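You operate a simulated robot arm through the tools that you are given. There is no shell and no other tool. Be economical: measure what you need, move in short steps, check, and stop when the job is done.

Carry out the task below with a simulated robot arm. There is one attempt and no reset: what you move stays moved.

TASK
Put the medium white socket from the near end of the carpeted bench on top of the small box there. Put the black cup from the top of the carpeted bench on the top of the old bench. Stack the pale grey box marked "Y57" from the top of the carpeted bench on top of the pale grey box that says "Y36". Shut the bench drawer. Take the short rod and put it on top of the blue jaw cover on the top of the carpeted bench. Take the white insert and put it on the near end of the carpeted bench. Push the cup drawer shut. Take the green card from the top of the packing table and put it on the near end of the carpeted bench. Any order will do. Set down upright: white socket.

It is judged by the outcome, as a careful person would: the job done as asked, and still so three seconds after it is handed in. It fails if anything else is knocked over, pushed out of place, dropped, spilled or broken. A push-on lid holds only when it is set on centred and level and pressed home; a screw cap is set on level and turned clockwise until tight.

THE ROBOT
A 6-joint arm with a fingered hand on a trunk, on a base that drives. Base frame: it is fixed to the floor where the robot stands at the start and does not move with it; the origin is under the middle of the robot, x ahead of it, y to its left, z up; the surface under the hand at the start is at about z = 0.83. Readings come in m, degrees, newtons and seconds.
With the tool pointing down near the work surface it reaches from about 0.16 to 0.84 m from the robot's upright axis, wherever it stands. Its first joint turns from -166.0 to 166.0 degrees. Places, roughly: bench drawer [0.4, -0.8, 0.7]; black cup (7x7x3 cm) [0.4, -0.1, 0.9]; blue jaw cover [0.75, -1.25, 0.75]; cup drawer [0.9, -1.6, 0.6]; green card (8x5x3 cm) [4.3, 0.7, 0.8]; near end of the carpeted bench [0.8, 0.2, 0.8]; pale grey box [0.5, -0.25, 1]; short rod (4x4x4 cm) [0.6, -1.4, 0.9]; small box [0.5, 0, 1]; top of the old bench [1.4, -3.1, 0.8]; white insert (4x4x2 cm) [1, -1.5, 0.8]; white socket [1, 0, 0.75]. Payload 5 kg.
Tool frame: the origin (TCP) lies between the finger pads and is the grasp point; the fingertips stand 0.036 m ahead of it; z points along the fingers, y is the line along which they close. Largest opening 0.12 m; the body of the gripper starts 0.042 m behind the TCP. The gripper is a hand of 4 fingers: y runs from the thumb to the fingers, the wrist lies at [-0.019, -0.123, -0.211] in the tool frame.
Orientation is that of the tool frame in the base frame, as [roll, pitch, yaw] about the fixed x, y, z axes, in that order (R = Rz(yaw) Ry(pitch) Rx(roll)). With the fingers straight down and the wrist toward the robot, the tool's x, y and z point along [0, 1, 0], [1, 0, 0] and [0, 0, -1] of the base frame.

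THE INTERFACE
- The arm moves only by the tool send_rows. Its argument "motion" is a list that holds one entry, the list of rows, each a list of 6 numbers: the shift along the tool's x, y, z in m, then the turn, a rotation vector about the tool's x, y, z in degrees. In form: [[[dx, dy, dz, wx, wy, wz], ...]]. A call has 1 to 8 rows; each row shifts and turns the commanded pose from where the row before left it, along the tool's axes as they then stand. Each row takes 0.2 s and may step no farther than 0.05 m and 8.6 degrees from the row before; otherwise, the whole call is refused. Where a pose cannot be reached the arm comes as near as it can. A force on the tool above 40 N (or 10 N above the force at the start of the call, whichever is more), or a blocked arm, ends the call early, and 0.2 s more pass. In this call time passes only in rows, and 0.2 s behind the last. The reply holds the time, the measured pose of the TCP, the force on the tool along the base axes, the opening and the grip force, in the units named above and with some noise, with the torque about the TCP (base axes, N m) and any sound that the robot's microphone picked up.
- Cameras (640 x 400 px; columns grow to the right, rows downward): "scene" is now at [0.0928, -0.0029, 1.7245]; the picture's right is [0.04, -1.00, 0.00], its down [-0.85, -0.03, -0.53] and it looks along [0.53, 0.02, -0.85] (base axes); focal length 273 px, centre (320, 200). "wrist" rides on the gripper at [0.073, -0.101, -0.142] in the tool frame; the picture's right is [-0.79, 0.29, -0.54], its down [-0.56, -0.70, 0.44] and it looks along [-0.25, 0.65, 0.71] (tool axes); focal length 280 px, centre (320, 200). There is no depth. A picture from a camera that has moved, and an enlarged one, comes with that camera's place and axes in the base frame and with its lens. The place of the scene camera against the robot may be out by one fixed shift of up to 0.012 m in any direction.
- capture(camera): a new picture of that camera. The clock stands still meanwhile.
- lift_body(by): slides the trunk up (or, below 0, down) by that many m; the arm and the scene camera ride with it, the base frame stays. It gives what a move gives, with no picture.
- drive_base(legs): drives the robot by 1 to 6 legs, each [ahead, turn to the left] in m and degrees, along the robot's own axes; the way and the turn of a leg run together, so that a leg with both is an arc; at most 1.5 m and 180 degrees a leg. The arm and the cameras ride along, it lands a little off, and it stops where it bumps. It gives what a move gives.
- finger_targets(index, middle, ring, thumb_bend, thumb_turn): sets how far each is bent, from 0 (flat) to 1 (curled in); at 0.3 the hand is open as for a grip, at 0.7 the pads meet at the TCP. One left out holds its place. A second passes; each finger stops where it meets its share of the squeeze, and holds until it gets a number again. It is the only way to open and close the hand. It gives what a move gives, with no picture; readings hold the bend of each and the force on the fingers (four entries, about 0 where the hand has none), thumb and palm. thumb_turn goes from beside the hand (0) to across from the fingers (1), as for a grip.
- pan_tilt(pan, tilt): turns the head with the scene camera to pan (to the left, within 86 degrees either way) and tilt (down, from -29 to 69), counted from straight ahead of the robot. It gives what a move gives.
- close_up(camera, box): a new picture of the part [left, top, right, bottom] of that camera's present view, enlarged. The clock stands still meanwhile.
- hand_in(): hands the job in; it is judged then, once.

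Work in short steps. Places have to be worked out from the pictures, the camera data and where the tool is seen: move nearer, look again, correct. Check each grasp and each placing, and mend what went wrong. You have 207 turns and 200 pictures in all, those below and enlarged ones among them. Open the gripper and draw the arm clear of the work before you hand the job in, unless the task says otherwise; then end with one line.

The tools are called after "Request:" as a command line: name --argument value ..., lists and objects as JSON in quotes. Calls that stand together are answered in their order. send_rows: Moves the arm, as the interface text tells. Its arguments: {"type":"object","properties":{"motion":{"type":"array"}},"required":["motion"]} The other tools are called the same way: lift_body (by) slides the trunk up or down; finger_targets (index, middle, ring, thumb_bend, thumb_turn) moves the fingers one by one; drive_base (legs) drives the base; pan_tilt (pan, tilt) turns the head that bears the scene camera; capture (camera) takes a picture; close_up (camera, box) takes an enlarged picture of a part of a camera's view; hand_in () hands the job in.

At the start:

```text
t: 0.0
ee_pos: [0.7166, 0.0085, 1.189]
ee_rot: [-180.0, 0.1, 90.0]
contact_force: [0.5, 0.2, 0.3]
torque: [-0.01, 0.01, 0.03]
finger_gap: 0.1197
grasp_force: 0.1
shape: jaw
bend: [0.3, 0.3, 0.3, 0.3, 0.98]
finger forces: [0.0, 0.0, 0.1, 0.0, 0.0, 0.0]
trunk travel left (down, up): [-0.75, 0.09]
robot x, y, heading: [0.0018, -0.0037, 0.0]
head pan, tilt: [2.1, 58.3]
```

scene: 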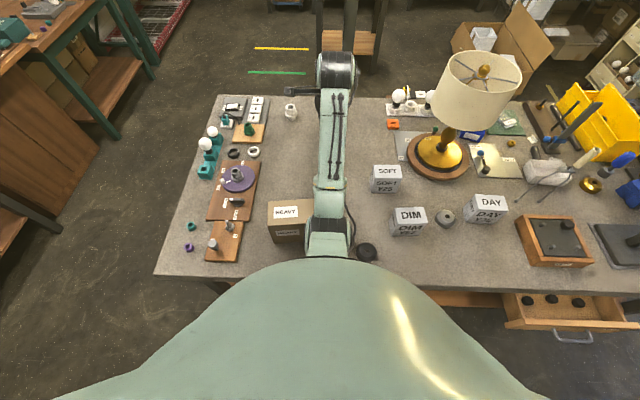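
wrist: 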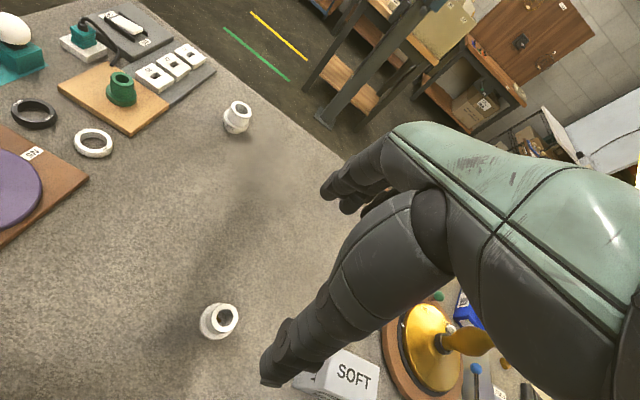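

The first pictures show the carpeted bench ahead and running off to the right. I'll enlarge parts of the view to identify the objects.

Request:
close_up --camera "scene" --box '[160, 80, 360, 280]'

Request:
close_up --camera "scene" --box '[350, 140, 640, 340]'

Request:
close_up --camera "wrist" --box '[0, 0, 400, 400]'

```text
2.00 times, centred on (260, 180) of scene
camera zoom: at [0.0928, -0.0029, 1.7245], right [0.04, -1.0, 0.0], down [-0.85, -0.03, -0.53], along [0.53, 0.02, -0.85], focal length 546 px, centre (440, 240)
```

zoom: 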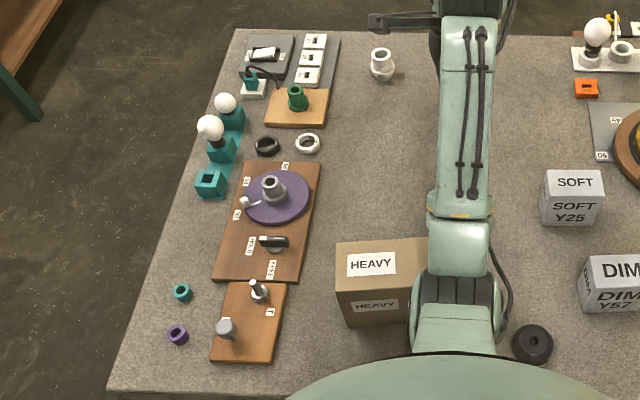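

```text
2.00 times, centred on (495, 240) of scene
camera zoom: at [0.0928, -0.0029, 1.7245], right [0.04, -1.0, 0.0], down [-0.85, -0.03, -0.53], along [0.53, 0.02, -0.85], focal length 546 px, centre (-30, 120)
```

zoom: 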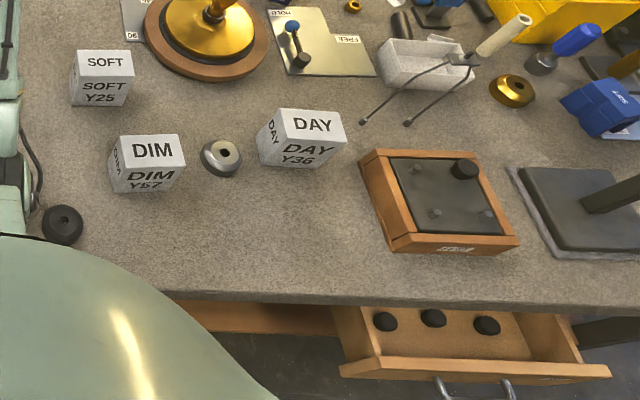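

```text
1.00 times, centred on (200, 200) of wrist (not enlarged: the box is as wide or as high as the picture)
camera zoom: at [0.6135, 0.0826, 1.3316], right [0.29, -0.79, 0.54], down [-0.7, -0.56, -0.44], along [0.65, -0.25, -0.71], focal length 280 px, centre (440, 200)
```

zoom: 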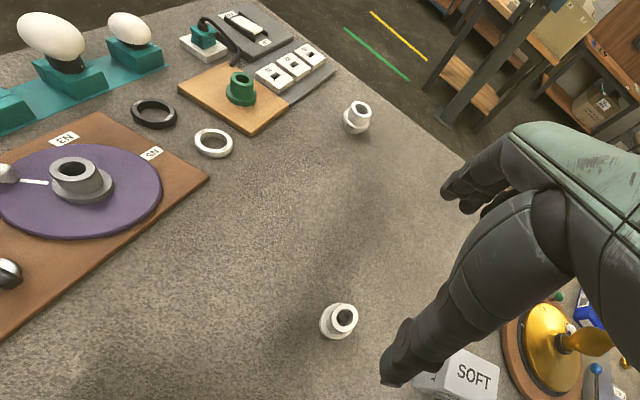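

Two white sockets can be seen so far. I'll move the arm aside later; first I look around with the head.

Request:
pan_tilt --pan -50 --tilt 40

Request:
capture --camera "scene"

Request:
close_up --camera "scene" --box '[160, 100, 480, 300]'

Request:
pan_tilt --pan -80 --tilt 30

Request:
capture --camera "scene"

Request:
pan_tilt --pan 0 --tilt 15

Request:
capture --camera "scene"

Request:
close_up --camera "wrist" --box '[120, 60, 320, 360]'

```text
t: 1.2
ee_pos: [0.7146, 0.0103, 1.1885]
ee_rot: [180.0, 0.0, 90.0]
contact_force: [-0.3, 0.8, 0.0]
torque: [0.0, 0.0, -0.01]
finger_gap: 0.1195
grasp_force: 0.0
shape: jaw
bend: [0.3, 0.3, 0.3, 0.3, 0.98]
finger forces: [0.0, 0.0, 0.0, 0.0, 0.0, 0.0]
trunk travel left (down, up): [-0.75, 0.09]
robot x, y, heading: [-0.0007, -0.0003, -0.1]
head pan, tilt: [-50.0, 40.0]
```

```text
194 pictures are left
camera scene: at [0.079, -0.0705, 1.7492], right [-0.77, -0.64, 0.0], down [-0.41, 0.49, -0.77], along [0.49, -0.59, -0.64], focal length 273 px, centre (320, 200)
```

scene: 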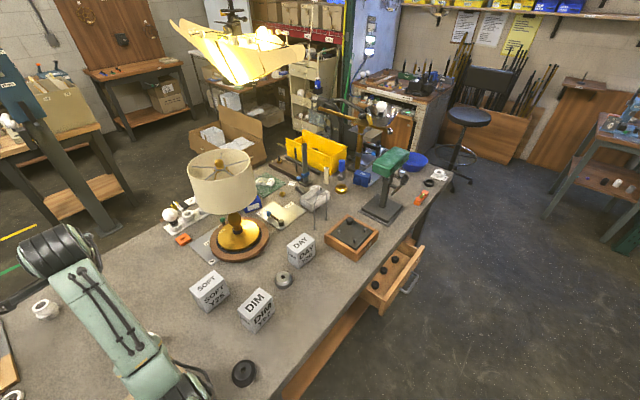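

```text
2.00 times, centred on (320, 200) of scene
camera zoom: at [0.079, -0.0705, 1.7492], right [-0.77, -0.64, 0.0], down [-0.41, 0.49, -0.77], along [0.49, -0.59, -0.64], focal length 546 px, centre (320, 200)
```

zoom: 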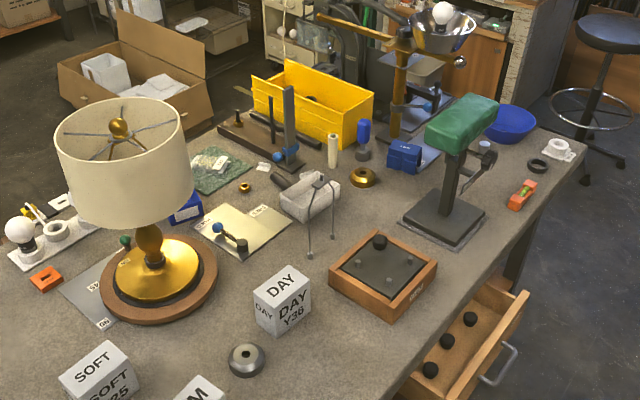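

```text
t: 2.2
ee_pos: [0.7151, 0.0097, 1.1884]
ee_rot: [-180.0, 0.0, 89.9]
contact_force: [-0.1, 0.5, -0.4]
torque: [0.0, 0.0, -0.04]
finger_gap: 0.1197
grasp_force: 0.0
shape: jaw
bend: [0.3, 0.3, 0.3, 0.3, 0.98]
finger forces: [0.0, 0.0, 0.1, 0.0, 0.1, 0.1]
trunk travel left (down, up): [-0.75, 0.09]
robot x, y, heading: [-0.0038, -0.0008, -0.1]
head pan, tilt: [-80.0, 30.0]
```

```text
192 pictures are left
camera scene: at [0.0401, -0.0944, 1.7645], right [-0.98, -0.17, 0.0], down [-0.09, 0.49, -0.87], along [0.15, -0.85, -0.5], focal length 273 px, centre (320, 200)
```

scene: 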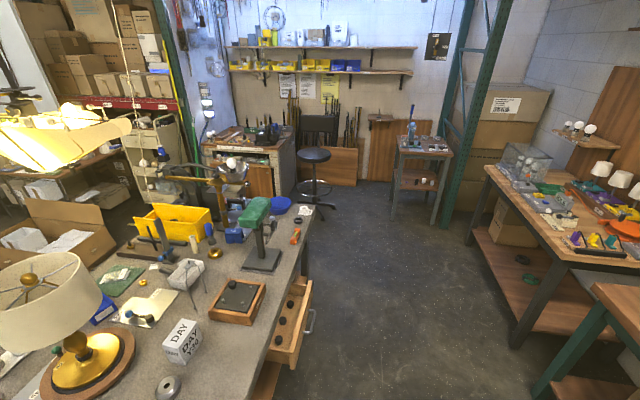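

```text
t: 3.7
ee_pos: [0.7147, 0.0098, 1.1884]
ee_rot: [179.9, 0.0, 90.0]
contact_force: [0.9, -0.2, 0.0]
torque: [0.02, -0.03, -0.01]
finger_gap: 0.1195
grasp_force: 0.1
shape: jaw
bend: [0.3, 0.3, 0.3, 0.3, 0.98]
finger forces: [0.0, 0.1, 0.1, 0.0, 0.1, 0.0]
trunk travel left (down, up): [-0.75, 0.09]
robot x, y, heading: [0.0018, -0.0006, -0.2]
head pan, tilt: [0.0, 15.0]
```

```text
191 pictures are left
camera scene: at [0.1176, -0.0055, 1.7887], right [0.0, -1.0, 0.0], down [-0.26, 0.0, -0.97], along [0.97, 0.0, -0.26], focal length 273 px, centre (320, 200)
```

scene: 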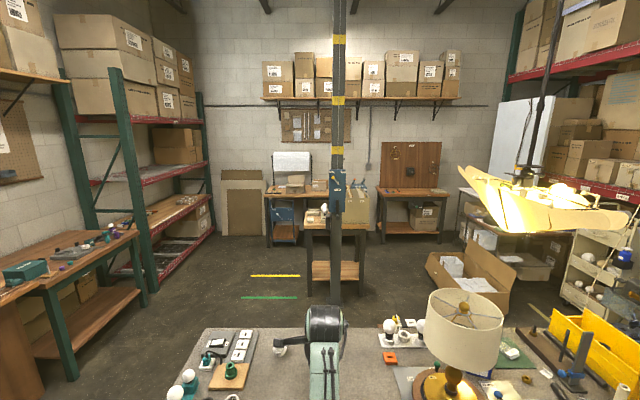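

```text
1.33 times, centred on (220, 210) of wrist
camera zoom: at [0.6135, 0.0826, 1.3316], right [0.29, -0.79, 0.54], down [-0.7, -0.56, -0.44], along [0.65, -0.25, -0.71], focal length 374 px, centre (453, 187)
```

zoom: 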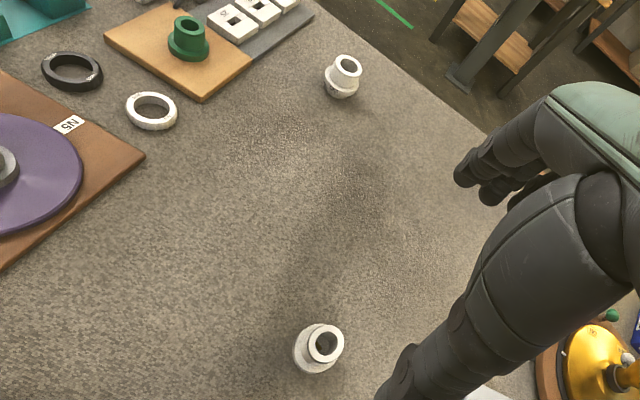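

The benches are mapped out roughly. Now I move the hand left to unmask the area below it.

Request:
send_rows --motion '[[[0.05, -0.03, 0, 0, 0, 0], [0.05, -0.03, 0, 0, 0, 0], [0.05, -0.03, 0, 0, 0, 0], [0.05, -0.03, 0, 0, 0, 0], [0.05, -0.03, 0, 0, 0, 0], [0.05, 0, 0, 0, 0, 0], [0.05, 0, 0, 0, 0, 0], [0.05, 0, 0, 0, 0, 0]]]'

Request:
pan_tilt --pan 0 --tilt 50

Request:
capture --camera "scene"

Request:
capture --camera "wrist"

```text
refused: row 1 steps farther than a row can; nothing moved
```

```text
t: 4.7
ee_pos: [0.7148, 0.0096, 1.1876]
ee_rot: [179.9, 0.0, 90.0]
contact_force: [-0.5, -0.4, -1.0]
torque: [0.0, 0.01, -0.03]
finger_gap: 0.1196
grasp_force: 0.0
shape: jaw
bend: [0.3, 0.3, 0.3, 0.3, 0.98]
finger forces: [0.0, 0.1, 0.0, 0.0, 0.0, 0.0]
trunk travel left (down, up): [-0.75, 0.09]
robot x, y, heading: [0.001, -0.0022, 0.2]
head pan, tilt: [0.0, 50.0]
```

```text
189 pictures are left
camera scene: at [0.1013, -0.0054, 1.7351], right [0.0, -1.0, 0.0], down [-0.77, 0.0, -0.64], along [0.64, 0.0, -0.77], focal length 273 px, centre (320, 200)
```

scene: 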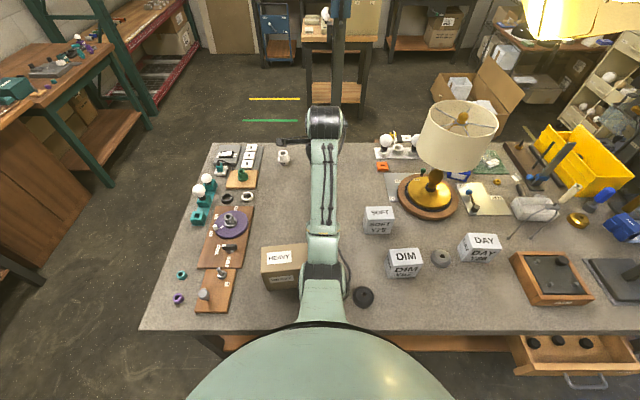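

```text
188 pictures are left
camera wrist: at [0.6135, 0.0826, 1.3316], right [0.29, -0.79, 0.54], down [-0.7, -0.56, -0.44], along [0.65, -0.25, -0.71], focal length 280 px, centre (320, 200)
```

wrist: 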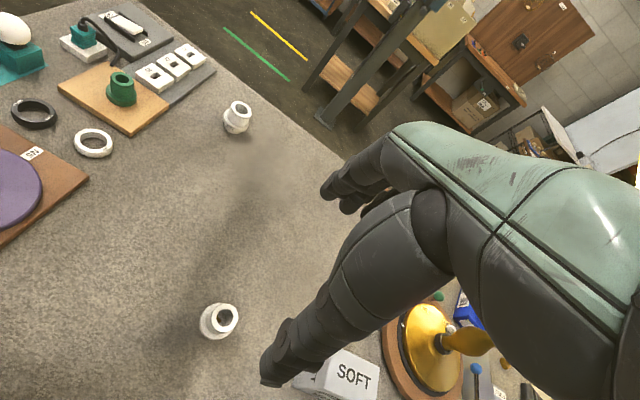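

The row norm limit is 0.05 m; I resend with smaller steps.

Request:
send_rows --motion '[[[0.04, -0.025, 0, 0, 0, 0], [0.04, -0.025, 0, 0, 0, 0], [0.04, -0.025, 0, 0, 0, 0], [0.04, -0.025, 0, 0, 0, 0], [0.04, -0.025, 0, 0, 0, 0], [0.048, 0, 0, 0, 0, 0], [0.048, 0, 0, 0, 0, 0], [0.048, 0, 0, 0, 0, 0]]]'

Request:
capture --camera "scene"

Request:
capture --camera "wrist"

```text
t: 6.5
ee_pos: [0.5907, 0.3553, 1.1871]
ee_rot: [180.0, 0.1, 89.9]
contact_force: [0.7, -0.1, -1.3]
torque: [0.0, 0.0, 0.0]
finger_gap: 0.1196
grasp_force: 0.1
shape: jaw
bend: [0.3, 0.3, 0.3, 0.3, 0.98]
finger forces: [0.0, 0.0, 0.0, 0.0, 0.0, 0.0]
trunk travel left (down, up): [-0.75, 0.09]
robot x, y, heading: [-0.002, 0.0009, -0.0]
head pan, tilt: [0.0, 50.0]
```

```text
187 pictures are left
camera scene: at [0.1007, -0.0028, 1.735], right [0.0, -1.0, 0.0], down [-0.77, 0.0, -0.64], along [0.64, 0.0, -0.77], focal length 273 px, centre (320, 200)
```

scene: 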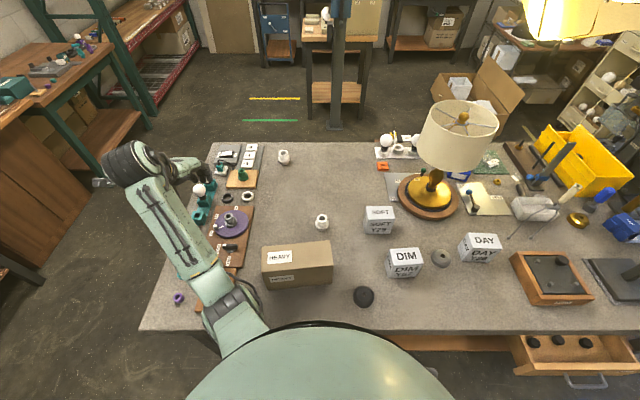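

```text
186 pictures are left
camera wrist: at [0.4891, 0.4287, 1.3296], right [0.29, -0.79, 0.54], down [-0.7, -0.56, -0.44], along [0.65, -0.25, -0.71], focal length 280 px, centre (320, 200)
```

wrist: 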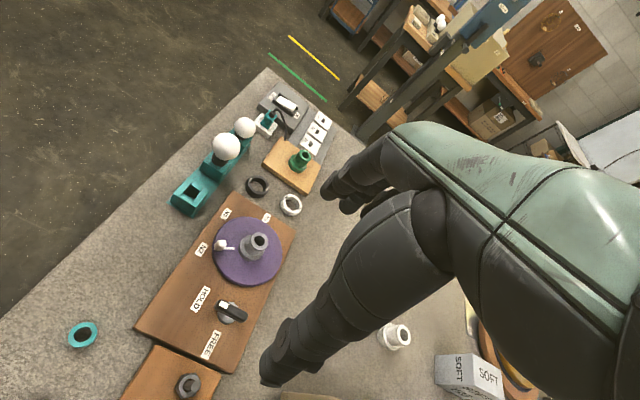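

Now the area is clear. I'll zoom on the white sockets and the items on the white plate.

Request:
close_up --camera "scene" --box '[250, 130, 450, 260]'

Request:
close_up --camera "scene" --box '[270, 135, 340, 180]'

Request:
close_up --camera "scene" --box '[290, 200, 360, 245]'

Request:
close_up --camera "scene" --box '[165, 135, 265, 255]'

```text
3.08 times, centred on (350, 195) of scene
camera zoom: at [0.1007, -0.0028, 1.735], right [0.0, -1.0, 0.0], down [-0.77, 0.0, -0.64], along [0.64, 0.0, -0.77], focal length 840 px, centre (228, 215)
```

zoom: 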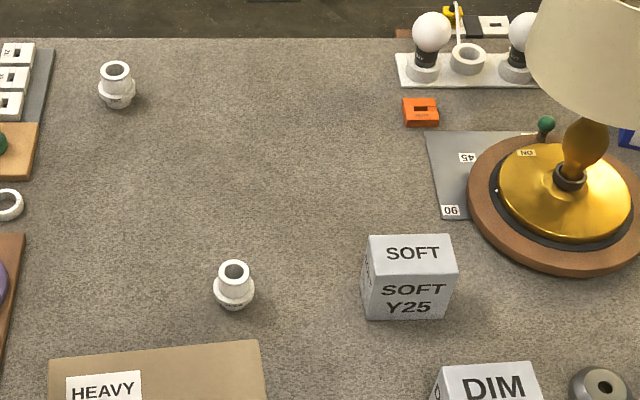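

```text
8.89 times, centred on (305, 158) of scene
camera zoom: at [0.1007, -0.0028, 1.735], right [0.0, -1.0, 0.0], down [-0.77, 0.0, -0.64], along [0.64, 0.0, -0.77], focal length 2426 px, centre (453, 578)
```

zoom: 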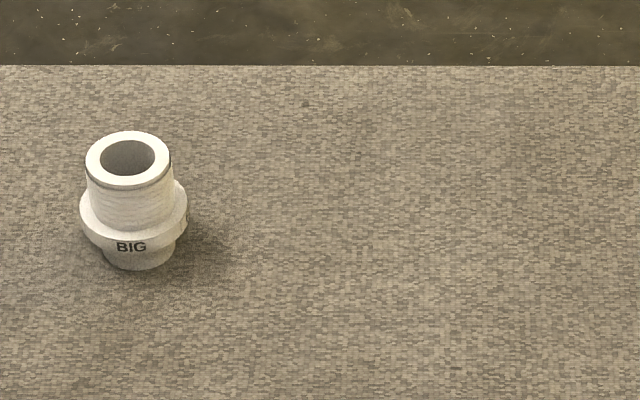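

```text
8.89 times, centred on (325, 222) of scene
camera zoom: at [0.1007, -0.0028, 1.735], right [0.0, -1.0, 0.0], down [-0.77, 0.0, -0.64], along [0.64, 0.0, -0.77], focal length 2426 px, centre (276, 0)
```

zoom: 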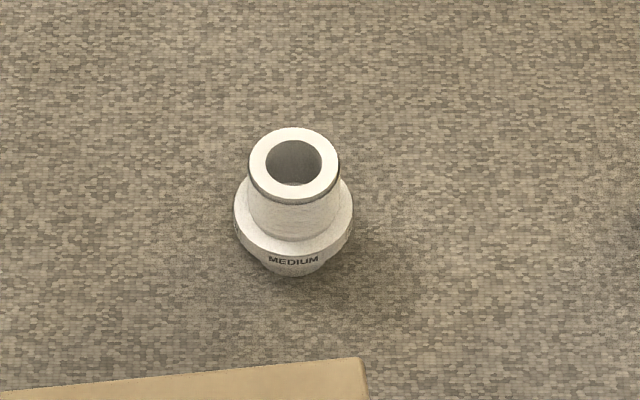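

```text
3.33 times, centred on (215, 195) of scene
camera zoom: at [0.1007, -0.0028, 1.735], right [0.0, -1.0, 0.0], down [-0.77, 0.0, -0.64], along [0.64, 0.0, -0.77], focal length 910 px, centre (670, 217)
```

zoom: 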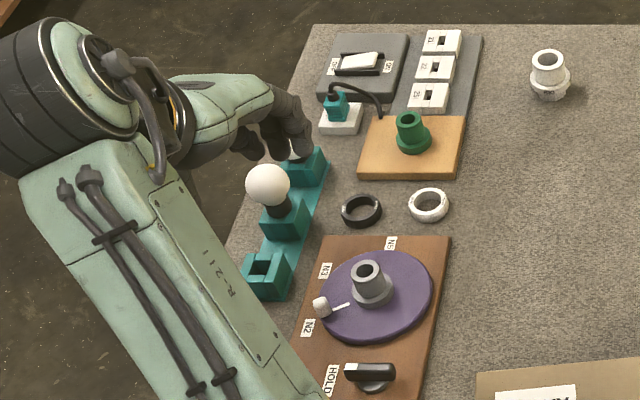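

The near socket is marked MEDIUM, at about (0.71, -0.01). I zoom on the box, the Y-boxes and the black cup to measure them.

Request:
close_up --camera "scene" --box '[240, 200, 400, 300]'

Request:
close_up --camera "scene" --box '[340, 210, 520, 320]'

```text
4.00 times, centred on (320, 250) of scene
camera zoom: at [0.1007, -0.0028, 1.735], right [0.0, -1.0, 0.0], down [-0.77, 0.0, -0.64], along [0.64, 0.0, -0.77], focal length 1092 px, centre (320, 0)
```

zoom: 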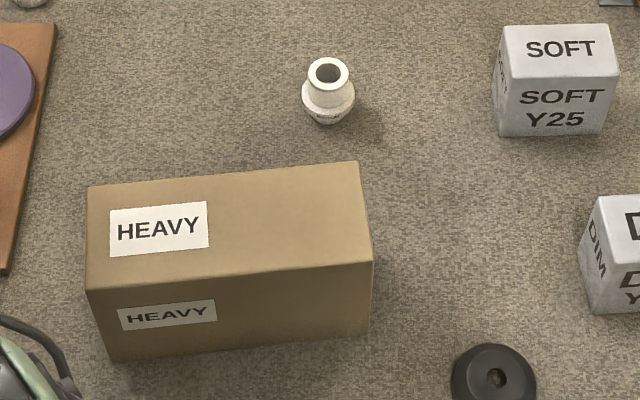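

```text
3.56 times, centred on (430, 265) of scene
camera zoom: at [0.1007, -0.0028, 1.735], right [0.0, -1.0, 0.0], down [-0.77, 0.0, -0.64], along [0.64, 0.0, -0.77], focal length 971 px, centre (-71, -31)
```

zoom: 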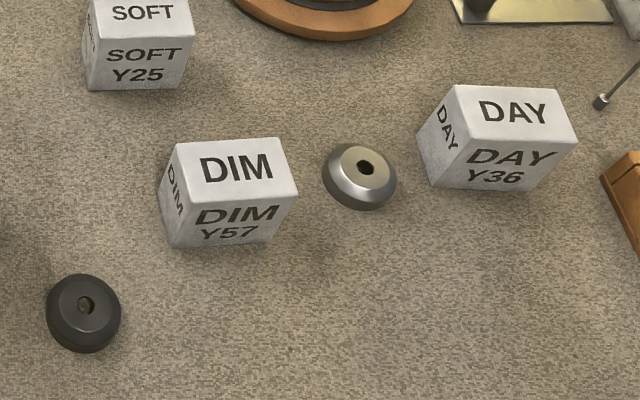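

Estimates: HEAVY box top z≈0.965 centred (0.513, 0.07); Y57 (0.533,-0.287); Y36 (0.593,-0.569); cup (0.428,-0.145). I bring the hand above the medium socket.

Request:
send_rows --motion '[[[-0.046, 0.015, 0, 0, 0, 0], [-0.046, 0.015, 0, 0, 0, 0], [-0.046, 0.015, 0, 0, 0, 0], [-0.046, 0.015, 0, 0, 0, 0], [-0.046, 0.015, 0, 0, 0, 0], [-0.046, 0.015, 0, 0, 0, 0], [-0.046, 0.015, 0, 0, 0, 0], [-0.043, 0.015, 0, 0, 0, 0]]]'

Request:
send_rows --motion '[[[0, 0, 0.04, 0, 0, 0], [0, 0, 0.04, 0, 0, 0], [0, 0, 0.04, 0, 0, 0], [0, 0, 0.04, 0, 0, 0], [0, 0, 0.03, 0, 0, 0]]]'

Request:
capture --camera "scene"

Request:
capture --camera "wrist"

```text
t: 8.3
ee_pos: [0.7083, -0.0127, 1.1885]
ee_rot: [-180.0, 0.0, 90.1]
contact_force: [-0.5, 0.3, -0.8]
torque: [0.0, -0.01, 0.01]
finger_gap: 0.1197
grasp_force: 0.1
shape: jaw
bend: [0.3, 0.3, 0.3, 0.3, 0.98]
finger forces: [0.0, 0.0, 0.1, 0.0, 0.0, 0.0]
trunk travel left (down, up): [-0.75, 0.09]
robot x, y, heading: [0.0021, 0.0012, 0.2]
head pan, tilt: [0.0, 50.0]
```

```text
t: 9.5
ee_pos: [0.7097, -0.0102, 0.9976]
ee_rot: [179.9, 0.0, 90.0]
contact_force: [-0.7, -0.3, -0.5]
torque: [0.01, -0.01, -0.04]
finger_gap: 0.1197
grasp_force: 0.1
shape: jaw
bend: [0.3, 0.3, 0.3, 0.3, 0.98]
finger forces: [0.1, 0.0, 0.1, 0.0, 0.0, 0.0]
trunk travel left (down, up): [-0.75, 0.09]
robot x, y, heading: [0.0007, 0.0011, 0.1]
head pan, tilt: [0.0, 50.0]
```

```text
179 pictures are left
camera scene: at [0.1014, -0.0053, 1.7351], right [0.0, -1.0, 0.0], down [-0.77, 0.0, -0.64], along [0.64, 0.0, -0.77], focal length 273 px, centre (320, 200)
```

scene: 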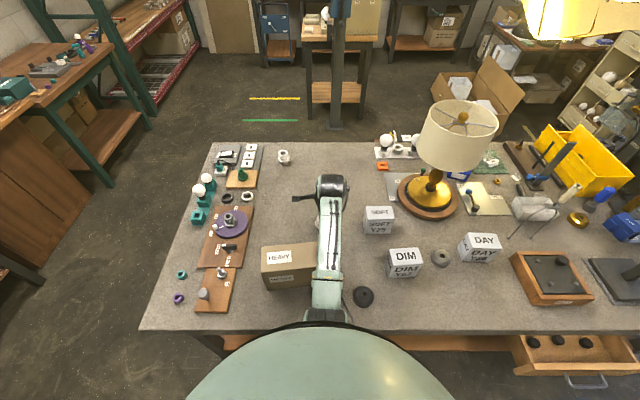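

```text
178 pictures are left
camera wrist: at [0.6092, 0.0625, 1.1397], right [0.29, -0.79, 0.54], down [-0.7, -0.56, -0.44], along [0.65, -0.25, -0.71], focal length 280 px, centre (320, 200)
```

wrist: 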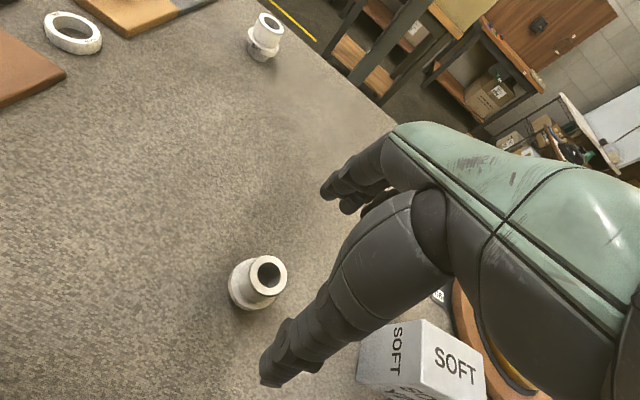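

Wrist view puts the socket at about (0.72,-0.006). I lower to just above the socket and re-measure.

Request:
send_rows --motion '[[[0.004, 0.008, 0.03, 0, 0, 0], [0, 0, 0.035, 0, 0, 0]]]'

Request:
capture --camera "wrist"

Request:
close_up --camera "scene" --box '[280, 160, 400, 240]'

```text
t: 10.1
ee_pos: [0.7195, -0.0061, 0.932]
ee_rot: [179.9, 0.0, 90.0]
contact_force: [0.3, 0.2, -0.8]
torque: [0.03, 0.0, 0.02]
finger_gap: 0.1199
grasp_force: 0.1
shape: jaw
bend: [0.3, 0.3, 0.3, 0.3, 0.98]
finger forces: [0.0, 0.0, 0.0, 0.1, 0.0, 0.0]
trunk travel left (down, up): [-0.75, 0.09]
robot x, y, heading: [0.0018, -0.0006, -0.4]
head pan, tilt: [0.0, 50.0]
```

```text
177 pictures are left
camera wrist: at [0.6166, 0.0665, 1.0742], right [0.29, -0.79, 0.54], down [-0.7, -0.56, -0.44], along [0.65, -0.25, -0.71], focal length 280 px, centre (320, 200)
```

wrist: 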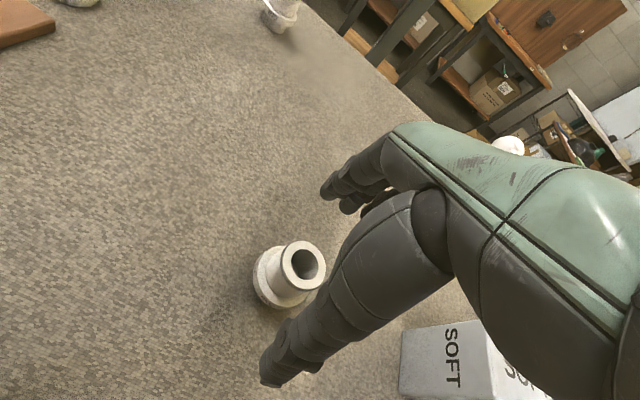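

```text
5.00 times, centred on (340, 200) of scene
camera zoom: at [0.1011, -0.0053, 1.7351], right [0.0, -1.0, 0.0], down [-0.77, 0.0, -0.64], along [0.64, 0.0, -0.77], focal length 1365 px, centre (220, 200)
```

zoom: 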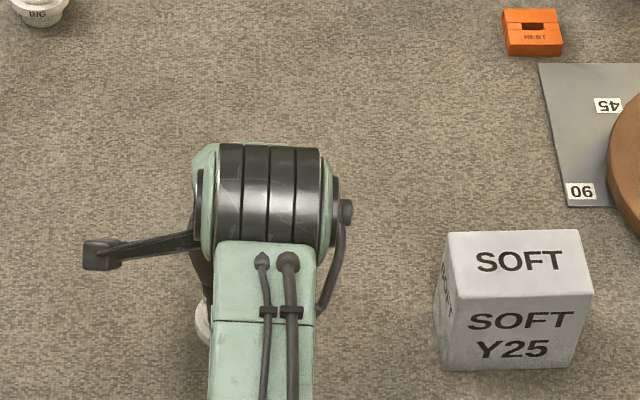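

The socket lies straight under the TCP. Descend so the pads hold the upper cylinder, then close.

Request:
send_rows --motion '[[[0, 0, 0.03, 0, 0, 0], [0, 0, 0.025, 0, 0, 0]]]'

Request:
finger_targets --index 0.7 --middle 0.7 --ring 0.7 --thumb_bend 0.7

Request:
capture --camera "wrist"

```text
t: 10.7
ee_pos: [0.7166, -0.007, 0.8776]
ee_rot: [-180.0, 0.0, 89.9]
contact_force: [0.4, 0.3, -1.0]
torque: [-0.03, 0.01, -0.02]
finger_gap: 0.1196
grasp_force: 0.0
shape: jaw
bend: [0.3, 0.3, 0.3, 0.3, 0.98]
finger forces: [0.1, 0.0, 0.0, 0.0, 0.0, 0.0]
trunk travel left (down, up): [-0.75, 0.09]
robot x, y, heading: [0.0028, -0.0012, -0.1]
head pan, tilt: [0.0, 50.0]
```

```text
t: 11.7
ee_pos: [0.7164, -0.0064, 0.8778]
ee_rot: [180.0, 0.0, 90.0]
contact_force: [0.2, 0.7, 0.3]
torque: [-0.03, 0.0, 0.04]
finger_gap: 0.0477
grasp_force: 16.7
shape: fingers
bend: [0.58, 0.62, 0.7, 0.56, 0.96]
finger forces: [8.5, 7.1, 0.0, 0.0, 17.0, 0.1]
trunk travel left (down, up): [-0.75, 0.09]
robot x, y, heading: [0.0029, -0.0003, -0.1]
head pan, tilt: [0.0, 50.0]
```

```text
175 pictures are left
camera wrist: at [0.6154, 0.0662, 1.0209], right [0.29, -0.79, 0.54], down [-0.7, -0.56, -0.44], along [0.65, -0.25, -0.71], focal length 280 px, centre (320, 200)
```

wrist: 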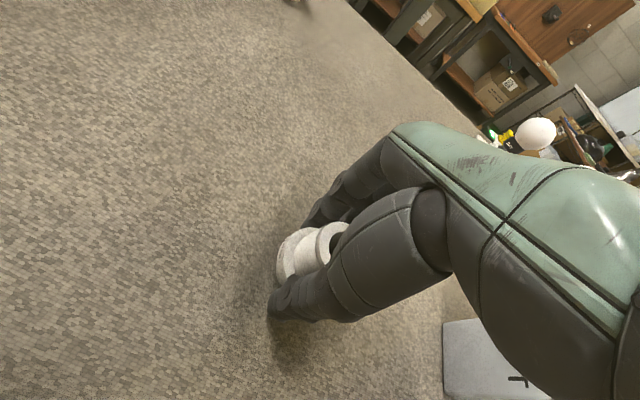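

Gripped with 17 N. Lift and check.

Request:
send_rows --motion '[[[0, 0, -0.04, 0, 0, 0], [0, 0, -0.04, 0, 0, 0], [0, 0, -0.04, 0, 0, 0], [0, 0, -0.04, 0, 0, 0], [0, 0, -0.02, 0, 0, 0]]]'

Request:
capture --camera "wrist"

```text
t: 12.9
ee_pos: [0.7177, -0.0077, 1.0599]
ee_rot: [180.0, -0.1, 90.0]
contact_force: [0.2, -0.2, -0.6]
torque: [0.03, 0.0, -0.01]
finger_gap: 0.0474
grasp_force: 16.1
shape: fingers
bend: [0.58, 0.62, 0.7, 0.56, 0.96]
finger forces: [8.5, 7.2, 0.0, 0.0, 16.8, 0.0]
trunk travel left (down, up): [-0.75, 0.09]
robot x, y, heading: [0.0009, 0.001, -0.0]
head pan, tilt: [0.0, 50.0]
```

```text
174 pictures are left
camera wrist: at [0.6168, 0.066, 1.2019], right [0.29, -0.79, 0.54], down [-0.7, -0.56, -0.44], along [0.65, -0.25, -0.71], focal length 280 px, centre (320, 200)
```

wrist: 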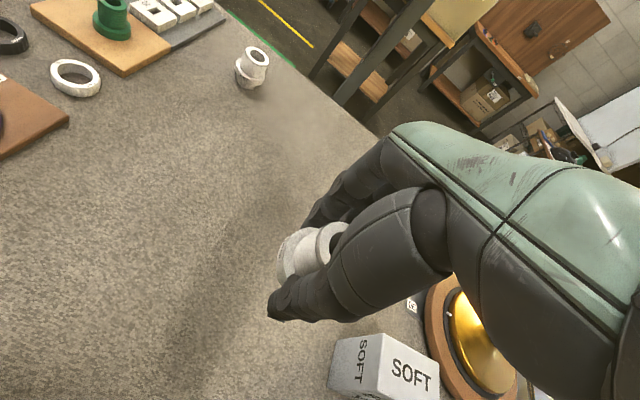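

It's held. Move over the box centre (about (0.522, 0.07)).

Request:
send_rows --motion '[[[0.015, -0.039, 0, 0, 0, 0], [0.015, -0.039, 0, 0, 0, 0], [0.015, -0.039, 0, 0, 0, 0], [0.015, -0.039, 0, 0, 0, 0], [0.017, -0.039, 0, 0, 0, 0]]]'

Request:
capture --camera "wrist"

Request:
close_up --camera "scene" --box '[220, 180, 380, 300]'

```text
t: 14.1
ee_pos: [0.5226, 0.0718, 1.0577]
ee_rot: [179.9, 0.0, 90.0]
contact_force: [-0.3, -0.3, -1.0]
torque: [-0.05, -0.02, -0.02]
finger_gap: 0.0473
grasp_force: 16.1
shape: fingers
bend: [0.58, 0.63, 0.7, 0.56, 0.96]
finger forces: [8.5, 7.3, 0.0, 0.0, 17.0, 0.0]
trunk travel left (down, up): [-0.75, 0.09]
robot x, y, heading: [-0.0013, 0.0005, 0.2]
head pan, tilt: [0.0, 50.0]
```

```text
173 pictures are left
camera wrist: at [0.4205, 0.1448, 1.2012], right [0.29, -0.79, 0.54], down [-0.7, -0.56, -0.44], along [0.65, -0.25, -0.71], focal length 280 px, centre (320, 200)
```

wrist: 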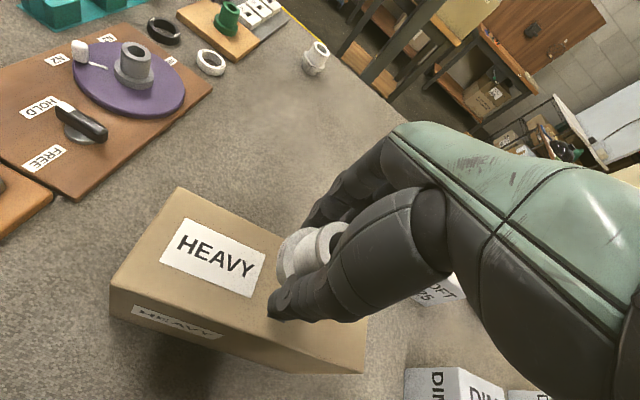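

```text
3.33 times, centred on (300, 240) of scene
camera zoom: at [0.0994, -0.0049, 1.7352], right [0.0, -1.0, 0.0], down [-0.77, 0.0, -0.64], along [0.64, 0.0, -0.77], focal length 910 px, centre (387, 67)
```

zoom: 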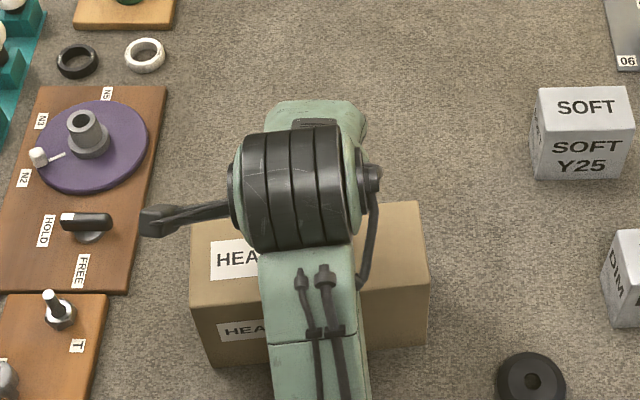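

Wrist view confirms the hand is over the box middle. Lower gently until contact.

Request:
send_rows --motion '[[[0, 0, 0.02, 0, 0, 0], [0, 0, 0.012, 0, 0, 0]]]'

Request:
send_rows --motion '[[[0, 0, 0.005, 0, 0, 0]]]'

Request:
send_rows --motion '[[[0, 0, 0.004, 0, 0, 0]]]'

Request:
close_up --camera "wrist" --box '[80, 160, 400, 380]'

```text
t: 14.7
ee_pos: [0.5237, 0.071, 1.0266]
ee_rot: [179.9, 0.0, 89.9]
contact_force: [0.7, -0.2, -1.2]
torque: [0.01, 0.01, -0.01]
finger_gap: 0.0476
grasp_force: 16.3
shape: fingers
bend: [0.58, 0.63, 0.7, 0.56, 0.96]
finger forces: [8.5, 7.3, 0.0, 0.0, 16.9, 0.0]
trunk travel left (down, up): [-0.75, 0.09]
robot x, y, heading: [-0.0007, 0.0009, 0.1]
head pan, tilt: [0.0, 50.0]
```

```text
t: 15.1
ee_pos: [0.5223, 0.0706, 1.0219]
ee_rot: [179.9, 0.0, 90.0]
contact_force: [0.0, -0.8, -0.9]
torque: [0.0, -0.02, 0.0]
finger_gap: 0.0475
grasp_force: 17.1
shape: fingers
bend: [0.58, 0.63, 0.7, 0.56, 0.96]
finger forces: [8.5, 7.3, 0.1, 0.0, 16.9, 0.0]
trunk travel left (down, up): [-0.75, 0.09]
robot x, y, heading: [0.0054, 0.0024, 0.1]
head pan, tilt: [0.0, 50.0]
```

```text
t: 15.5
ee_pos: [0.5226, 0.0707, 1.0184]
ee_rot: [-180.0, 0.0, 90.0]
contact_force: [-0.1, 0.0, 0.8]
torque: [-0.02, -0.01, 0.02]
finger_gap: 0.0474
grasp_force: 16.3
shape: fingers
bend: [0.58, 0.63, 0.7, 0.56, 0.96]
finger forces: [8.5, 7.2, 0.0, 0.0, 16.9, 0.0]
trunk travel left (down, up): [-0.75, 0.09]
robot x, y, heading: [0.0032, -0.0032, -0.1]
head pan, tilt: [0.0, 50.0]
```

```text
1.82 times, centred on (240, 270) of wrist
camera zoom: at [0.4221, 0.1432, 1.1608], right [0.29, -0.79, 0.54], down [-0.7, -0.56, -0.44], along [0.65, -0.25, -0.71], focal length 510 px, centre (466, 73)
```

zoom: 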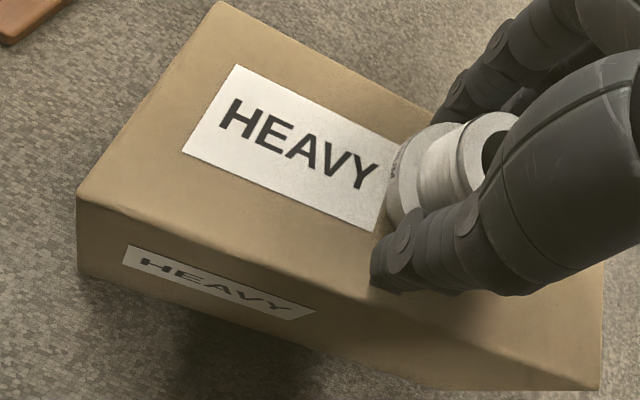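

No contact yet; keep stepping down.

Request:
send_rows --motion '[[[0, 0, 0.004, 0, 0, 0]]]'

Request:
send_rows --motion '[[[0, 0, 0.003, 0, 0, 0]]]'

Request:
send_rows --motion '[[[0, 0, 0.003, 0, 0, 0]]]'

```text
t: 15.9
ee_pos: [0.5228, 0.0722, 1.016]
ee_rot: [179.8, -0.1, 90.0]
contact_force: [-0.1, 1.6, 13.0]
torque: [0.13, 0.19, -0.04]
finger_gap: 0.0469
grasp_force: 15.9
shape: fingers
bend: [0.58, 0.63, 0.7, 0.57, 0.96]
finger forces: [9.1, 6.1, 0.1, 0.1, 17.0, 0.0]
trunk travel left (down, up): [-0.75, 0.09]
robot x, y, heading: [0.0002, -0.0017, -0.0]
head pan, tilt: [0.0, 50.0]
```

```text
t: 16.3
ee_pos: [0.5219, 0.0695, 1.0117]
ee_rot: [-179.8, -0.1, 89.9]
contact_force: [-0.8, 0.7, 3.2]
torque: [0.04, 0.1, -0.04]
finger_gap: 0.0399
grasp_force: 13.4
shape: fingers
bend: [0.59, 0.66, 0.7, 0.6, 0.96]
finger forces: [8.1, 4.9, 0.0, 0.1, 13.1, 0.0]
trunk travel left (down, up): [-0.75, 0.09]
robot x, y, heading: [0.0021, 0.0023, -0.1]
head pan, tilt: [0.0, 50.0]
```

```text
t: 16.7
ee_pos: [0.5231, 0.0706, 1.0094]
ee_rot: [179.7, -0.2, 90.0]
contact_force: [-0.1, 0.3, 16.0]
torque: [0.12, -0.03, -0.01]
finger_gap: 0.0399
grasp_force: 16.5
shape: fingers
bend: [0.59, 0.66, 0.7, 0.6, 0.96]
finger forces: [13.9, 4.8, 0.1, 0.0, 13.6, 0.0]
trunk travel left (down, up): [-0.75, 0.09]
robot x, y, heading: [0.0004, 0.0031, -0.1]
head pan, tilt: [0.0, 50.0]
```

Contact (the socket rests on the box). Release and look.

Request:
finger_targets --index 0.45 --middle 0.45 --ring 0.45 --thumb_bend 0.45

Request:
close_up --camera "wrist" --box '[80, 160, 400, 380]'

```text
t: 17.7
ee_pos: [0.522, 0.0708, 1.0084]
ee_rot: [179.9, 0.0, 90.0]
contact_force: [-4.4, 0.3, 11.8]
torque: [-0.04, -0.12, 0.0]
finger_gap: 0.0771
grasp_force: 6.0
shape: fingers
bend: [0.47, 0.48, 0.45, 0.45, 0.97]
finger forces: [2.4, 8.2, 0.1, 0.0, 1.0, 0.0]
trunk travel left (down, up): [-0.75, 0.09]
robot x, y, heading: [0.0031, -0.0024, 0.0]
head pan, tilt: [0.0, 50.0]
```

```text
1.82 times, centred on (240, 270) of wrist
camera zoom: at [0.4202, 0.143, 1.1512], right [0.29, -0.79, 0.54], down [-0.7, -0.56, -0.44], along [0.65, -0.25, -0.71], focal length 510 px, centre (466, 73)
```

zoom: 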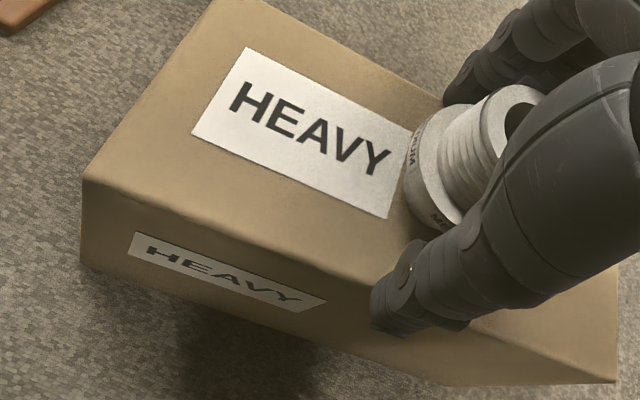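

Fingertips seem to press on the box top as they straighten; raise slightly, then open fully.

Request:
send_rows --motion '[[[0, 0, -0.006, 0, 0, 0]]]'

Request:
finger_targets --index 0.3 --middle 0.3 --ring 0.3 --thumb_bend 0.3

Request:
close_up --camera "wrist" --box '[80, 160, 400, 380]'

```text
t: 18.1
ee_pos: [0.5244, 0.0705, 1.0124]
ee_rot: [-179.8, 0.0, 90.0]
contact_force: [0.7, 0.0, -0.5]
torque: [0.03, 0.05, 0.0]
finger_gap: 0.0795
grasp_force: 0.1
shape: fingers
bend: [0.45, 0.45, 0.45, 0.45, 0.97]
finger forces: [0.1, 0.0, 0.1, 0.1, 0.0, 0.1]
trunk travel left (down, up): [-0.75, 0.09]
robot x, y, heading: [-0.0022, 0.0019, -0.1]
head pan, tilt: [0.0, 50.0]
```

```text
t: 19.1
ee_pos: [0.5242, 0.0697, 1.0146]
ee_rot: [179.8, 0.0, 90.0]
contact_force: [0.3, -0.3, 0.2]
torque: [0.01, 0.01, 0.02]
finger_gap: 0.1231
grasp_force: 0.1
shape: fingers
bend: [0.3, 0.3, 0.3, 0.3, 0.97]
finger forces: [0.1, 0.0, 0.0, 0.0, 0.0, 0.0]
trunk travel left (down, up): [-0.75, 0.09]
robot x, y, heading: [-0.0013, -0.0006, -0.2]
head pan, tilt: [0.0, 50.0]
```

```text
1.82 times, centred on (240, 270) of wrist
camera zoom: at [0.4221, 0.1429, 1.1565], right [0.29, -0.79, 0.54], down [-0.7, -0.56, -0.44], along [0.65, -0.25, -0.71], focal length 510 px, centre (466, 73)
```

zoom: 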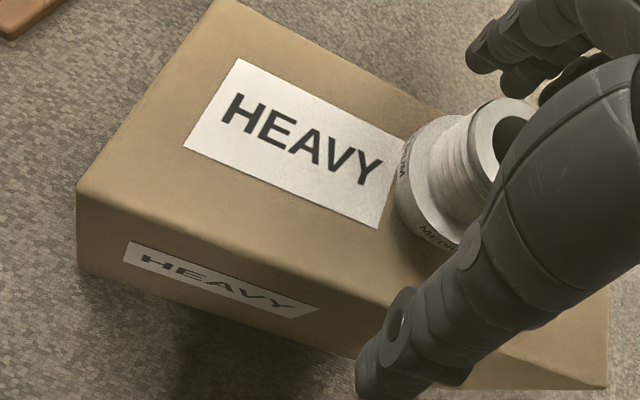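

Free of contact now. Raise the hand clear and view the placed socket.

Request:
send_rows --motion '[[[0, 0, -0.03, 0, 0, 0], [0, 0, -0.04, 0, 0, 0], [0, 0, -0.04, 0, 0, 0], [0, 0, -0.04, 0, 0, 0]]]'

Request:
capture --camera "wrist"

Request:
send_rows --motion '[[[-0.045, 0, 0, 0, 0, 0], [-0.045, 0, 0, 0, 0, 0], [-0.045, 0, 0, 0, 0, 0], [-0.045, 0, 0, 0, 0, 0], [-0.045, 0, 0, 0, 0, 0], [-0.045, 0, 0, 0, 0, 0], [-0.045, 0, 0, 0, 0, 0], [-0.043, 0, 0, 0, 0, 0]]]'

Request:
close_up --camera "scene" --box '[240, 200, 400, 300]'

Request:
capture --camera "wrist"

```text
t: 20.1
ee_pos: [0.5254, 0.0715, 1.1559]
ee_rot: [179.9, 0.0, 90.2]
contact_force: [-0.1, -1.3, -0.7]
torque: [0.01, -0.01, -0.02]
finger_gap: 0.1233
grasp_force: 0.0
shape: fingers
bend: [0.3, 0.3, 0.3, 0.3, 0.97]
finger forces: [0.0, 0.0, 0.1, 0.1, 0.1, 0.0]
out of reach, approached as far as the arm can: row 4
trunk travel left (down, up): [-0.75, 0.09]
robot x, y, heading: [-0.0011, 0.0041, 0.1]
head pan, tilt: [0.0, 50.0]
```

```text
168 pictures are left
camera wrist: at [0.425, 0.1441, 1.2993], right [0.29, -0.79, 0.54], down [-0.7, -0.56, -0.44], along [0.66, -0.25, -0.71], focal length 280 px, centre (320, 200)
```

wrist: 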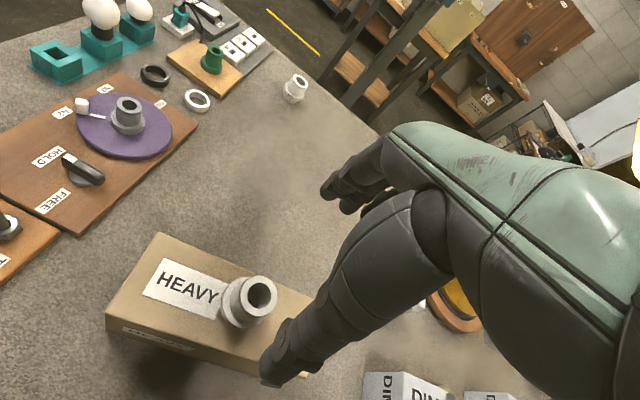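

```text
t: 21.9
ee_pos: [0.5255, -0.2889, 1.1551]
ee_rot: [180.0, -0.1, 90.0]
contact_force: [0.3, 0.5, -0.4]
torque: [0.0, -0.03, 0.02]
finger_gap: 0.1233
grasp_force: 0.0
shape: fingers
bend: [0.3, 0.3, 0.3, 0.3, 0.98]
finger forces: [0.0, 0.0, 0.0, 0.0, 0.1, 0.0]
trunk travel left (down, up): [-0.75, 0.09]
robot x, y, heading: [0.0014, 0.0018, -0.2]
head pan, tilt: [0.0, 50.0]
```

```text
4.00 times, centred on (320, 250) of scene
camera zoom: at [0.1012, -0.0077, 1.735], right [0.0, -1.0, 0.0], down [-0.77, 0.0, -0.64], along [0.64, 0.0, -0.77], focal length 1092 px, centre (320, 0)
```

zoom: 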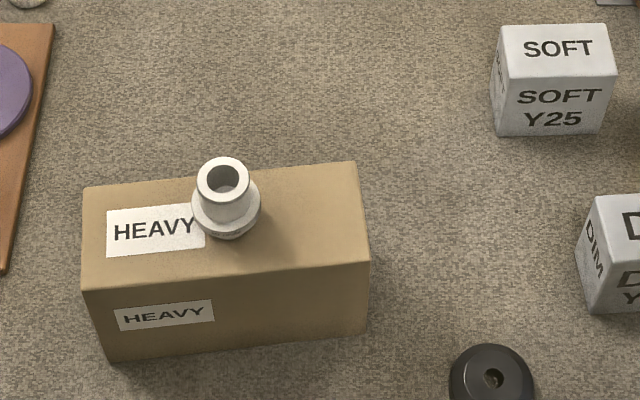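

```text
166 pictures are left
camera wrist: at [0.4247, -0.2172, 1.2977], right [0.29, -0.79, 0.54], down [-0.7, -0.56, -0.44], along [0.65, -0.25, -0.71], focal length 280 px, centre (320, 200)
```

wrist: 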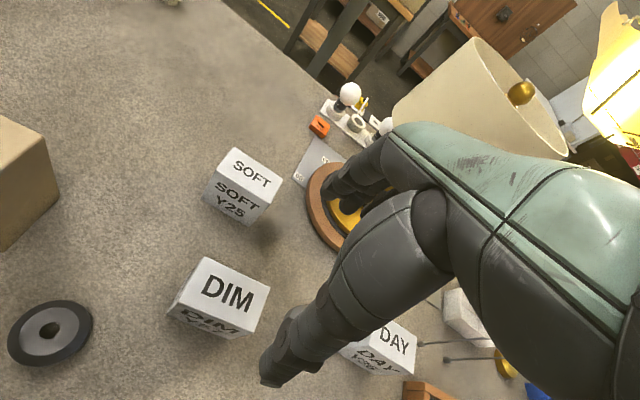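

The socket stands upright on the box. Next Y57, at about (0.542,-0.28), yaw ≈ +4.5°: align above it and look again.

Request:
send_rows --motion '[[[0.009, 0.0165, 0.035, 0, 0, -4.5], [0, 0, 0.045, 0, 0, 0], [0, 0, 0.045, 0, 0, 0], [0, 0, 0.03, 0, 0, 0]]]'

Request:
capture --camera "wrist"

Request:
close_up --camera "scene" --box '[340, 180, 520, 300]'

```text
t: 22.9
ee_pos: [0.5411, -0.2794, 1.0006]
ee_rot: [-179.9, 0.1, 94.6]
contact_force: [-0.2, 0.1, 0.9]
torque: [0.01, 0.0, 0.0]
finger_gap: 0.1232
grasp_force: 0.1
shape: fingers
bend: [0.3, 0.3, 0.3, 0.3, 0.98]
finger forces: [0.0, 0.0, 0.1, 0.0, 0.0, 0.1]
trunk travel left (down, up): [-0.75, 0.09]
robot x, y, heading: [0.0007, 0.0019, 0.1]
head pan, tilt: [0.0, 50.0]
```

```text
165 pictures are left
camera wrist: at [0.435, -0.2153, 1.1436], right [0.35, -0.76, 0.54], down [-0.65, -0.61, -0.44], along [0.67, -0.2, -0.71], focal length 280 px, centre (320, 200)
```

wrist: 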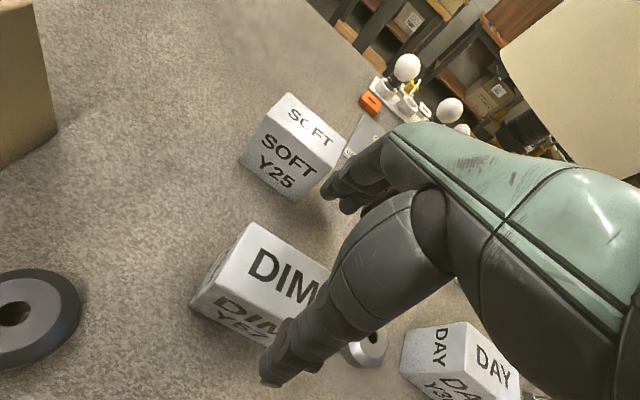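

```text
3.33 times, centred on (430, 240) of scene
camera zoom: at [0.1016, -0.0058, 1.735], right [0.0, -1.0, 0.0], down [-0.77, 0.0, -0.64], along [0.64, 0.0, -0.77], focal length 910 px, centre (-47, 67)
```

zoom: 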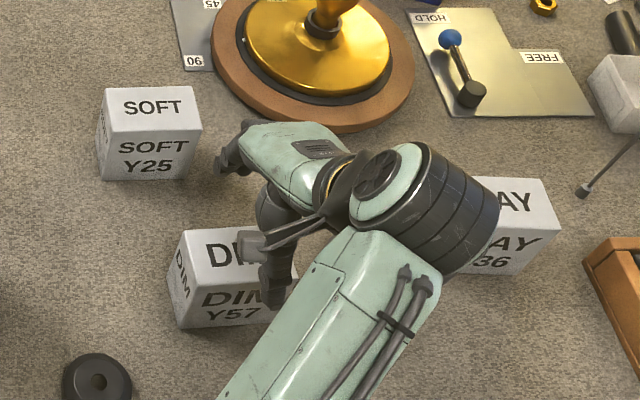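

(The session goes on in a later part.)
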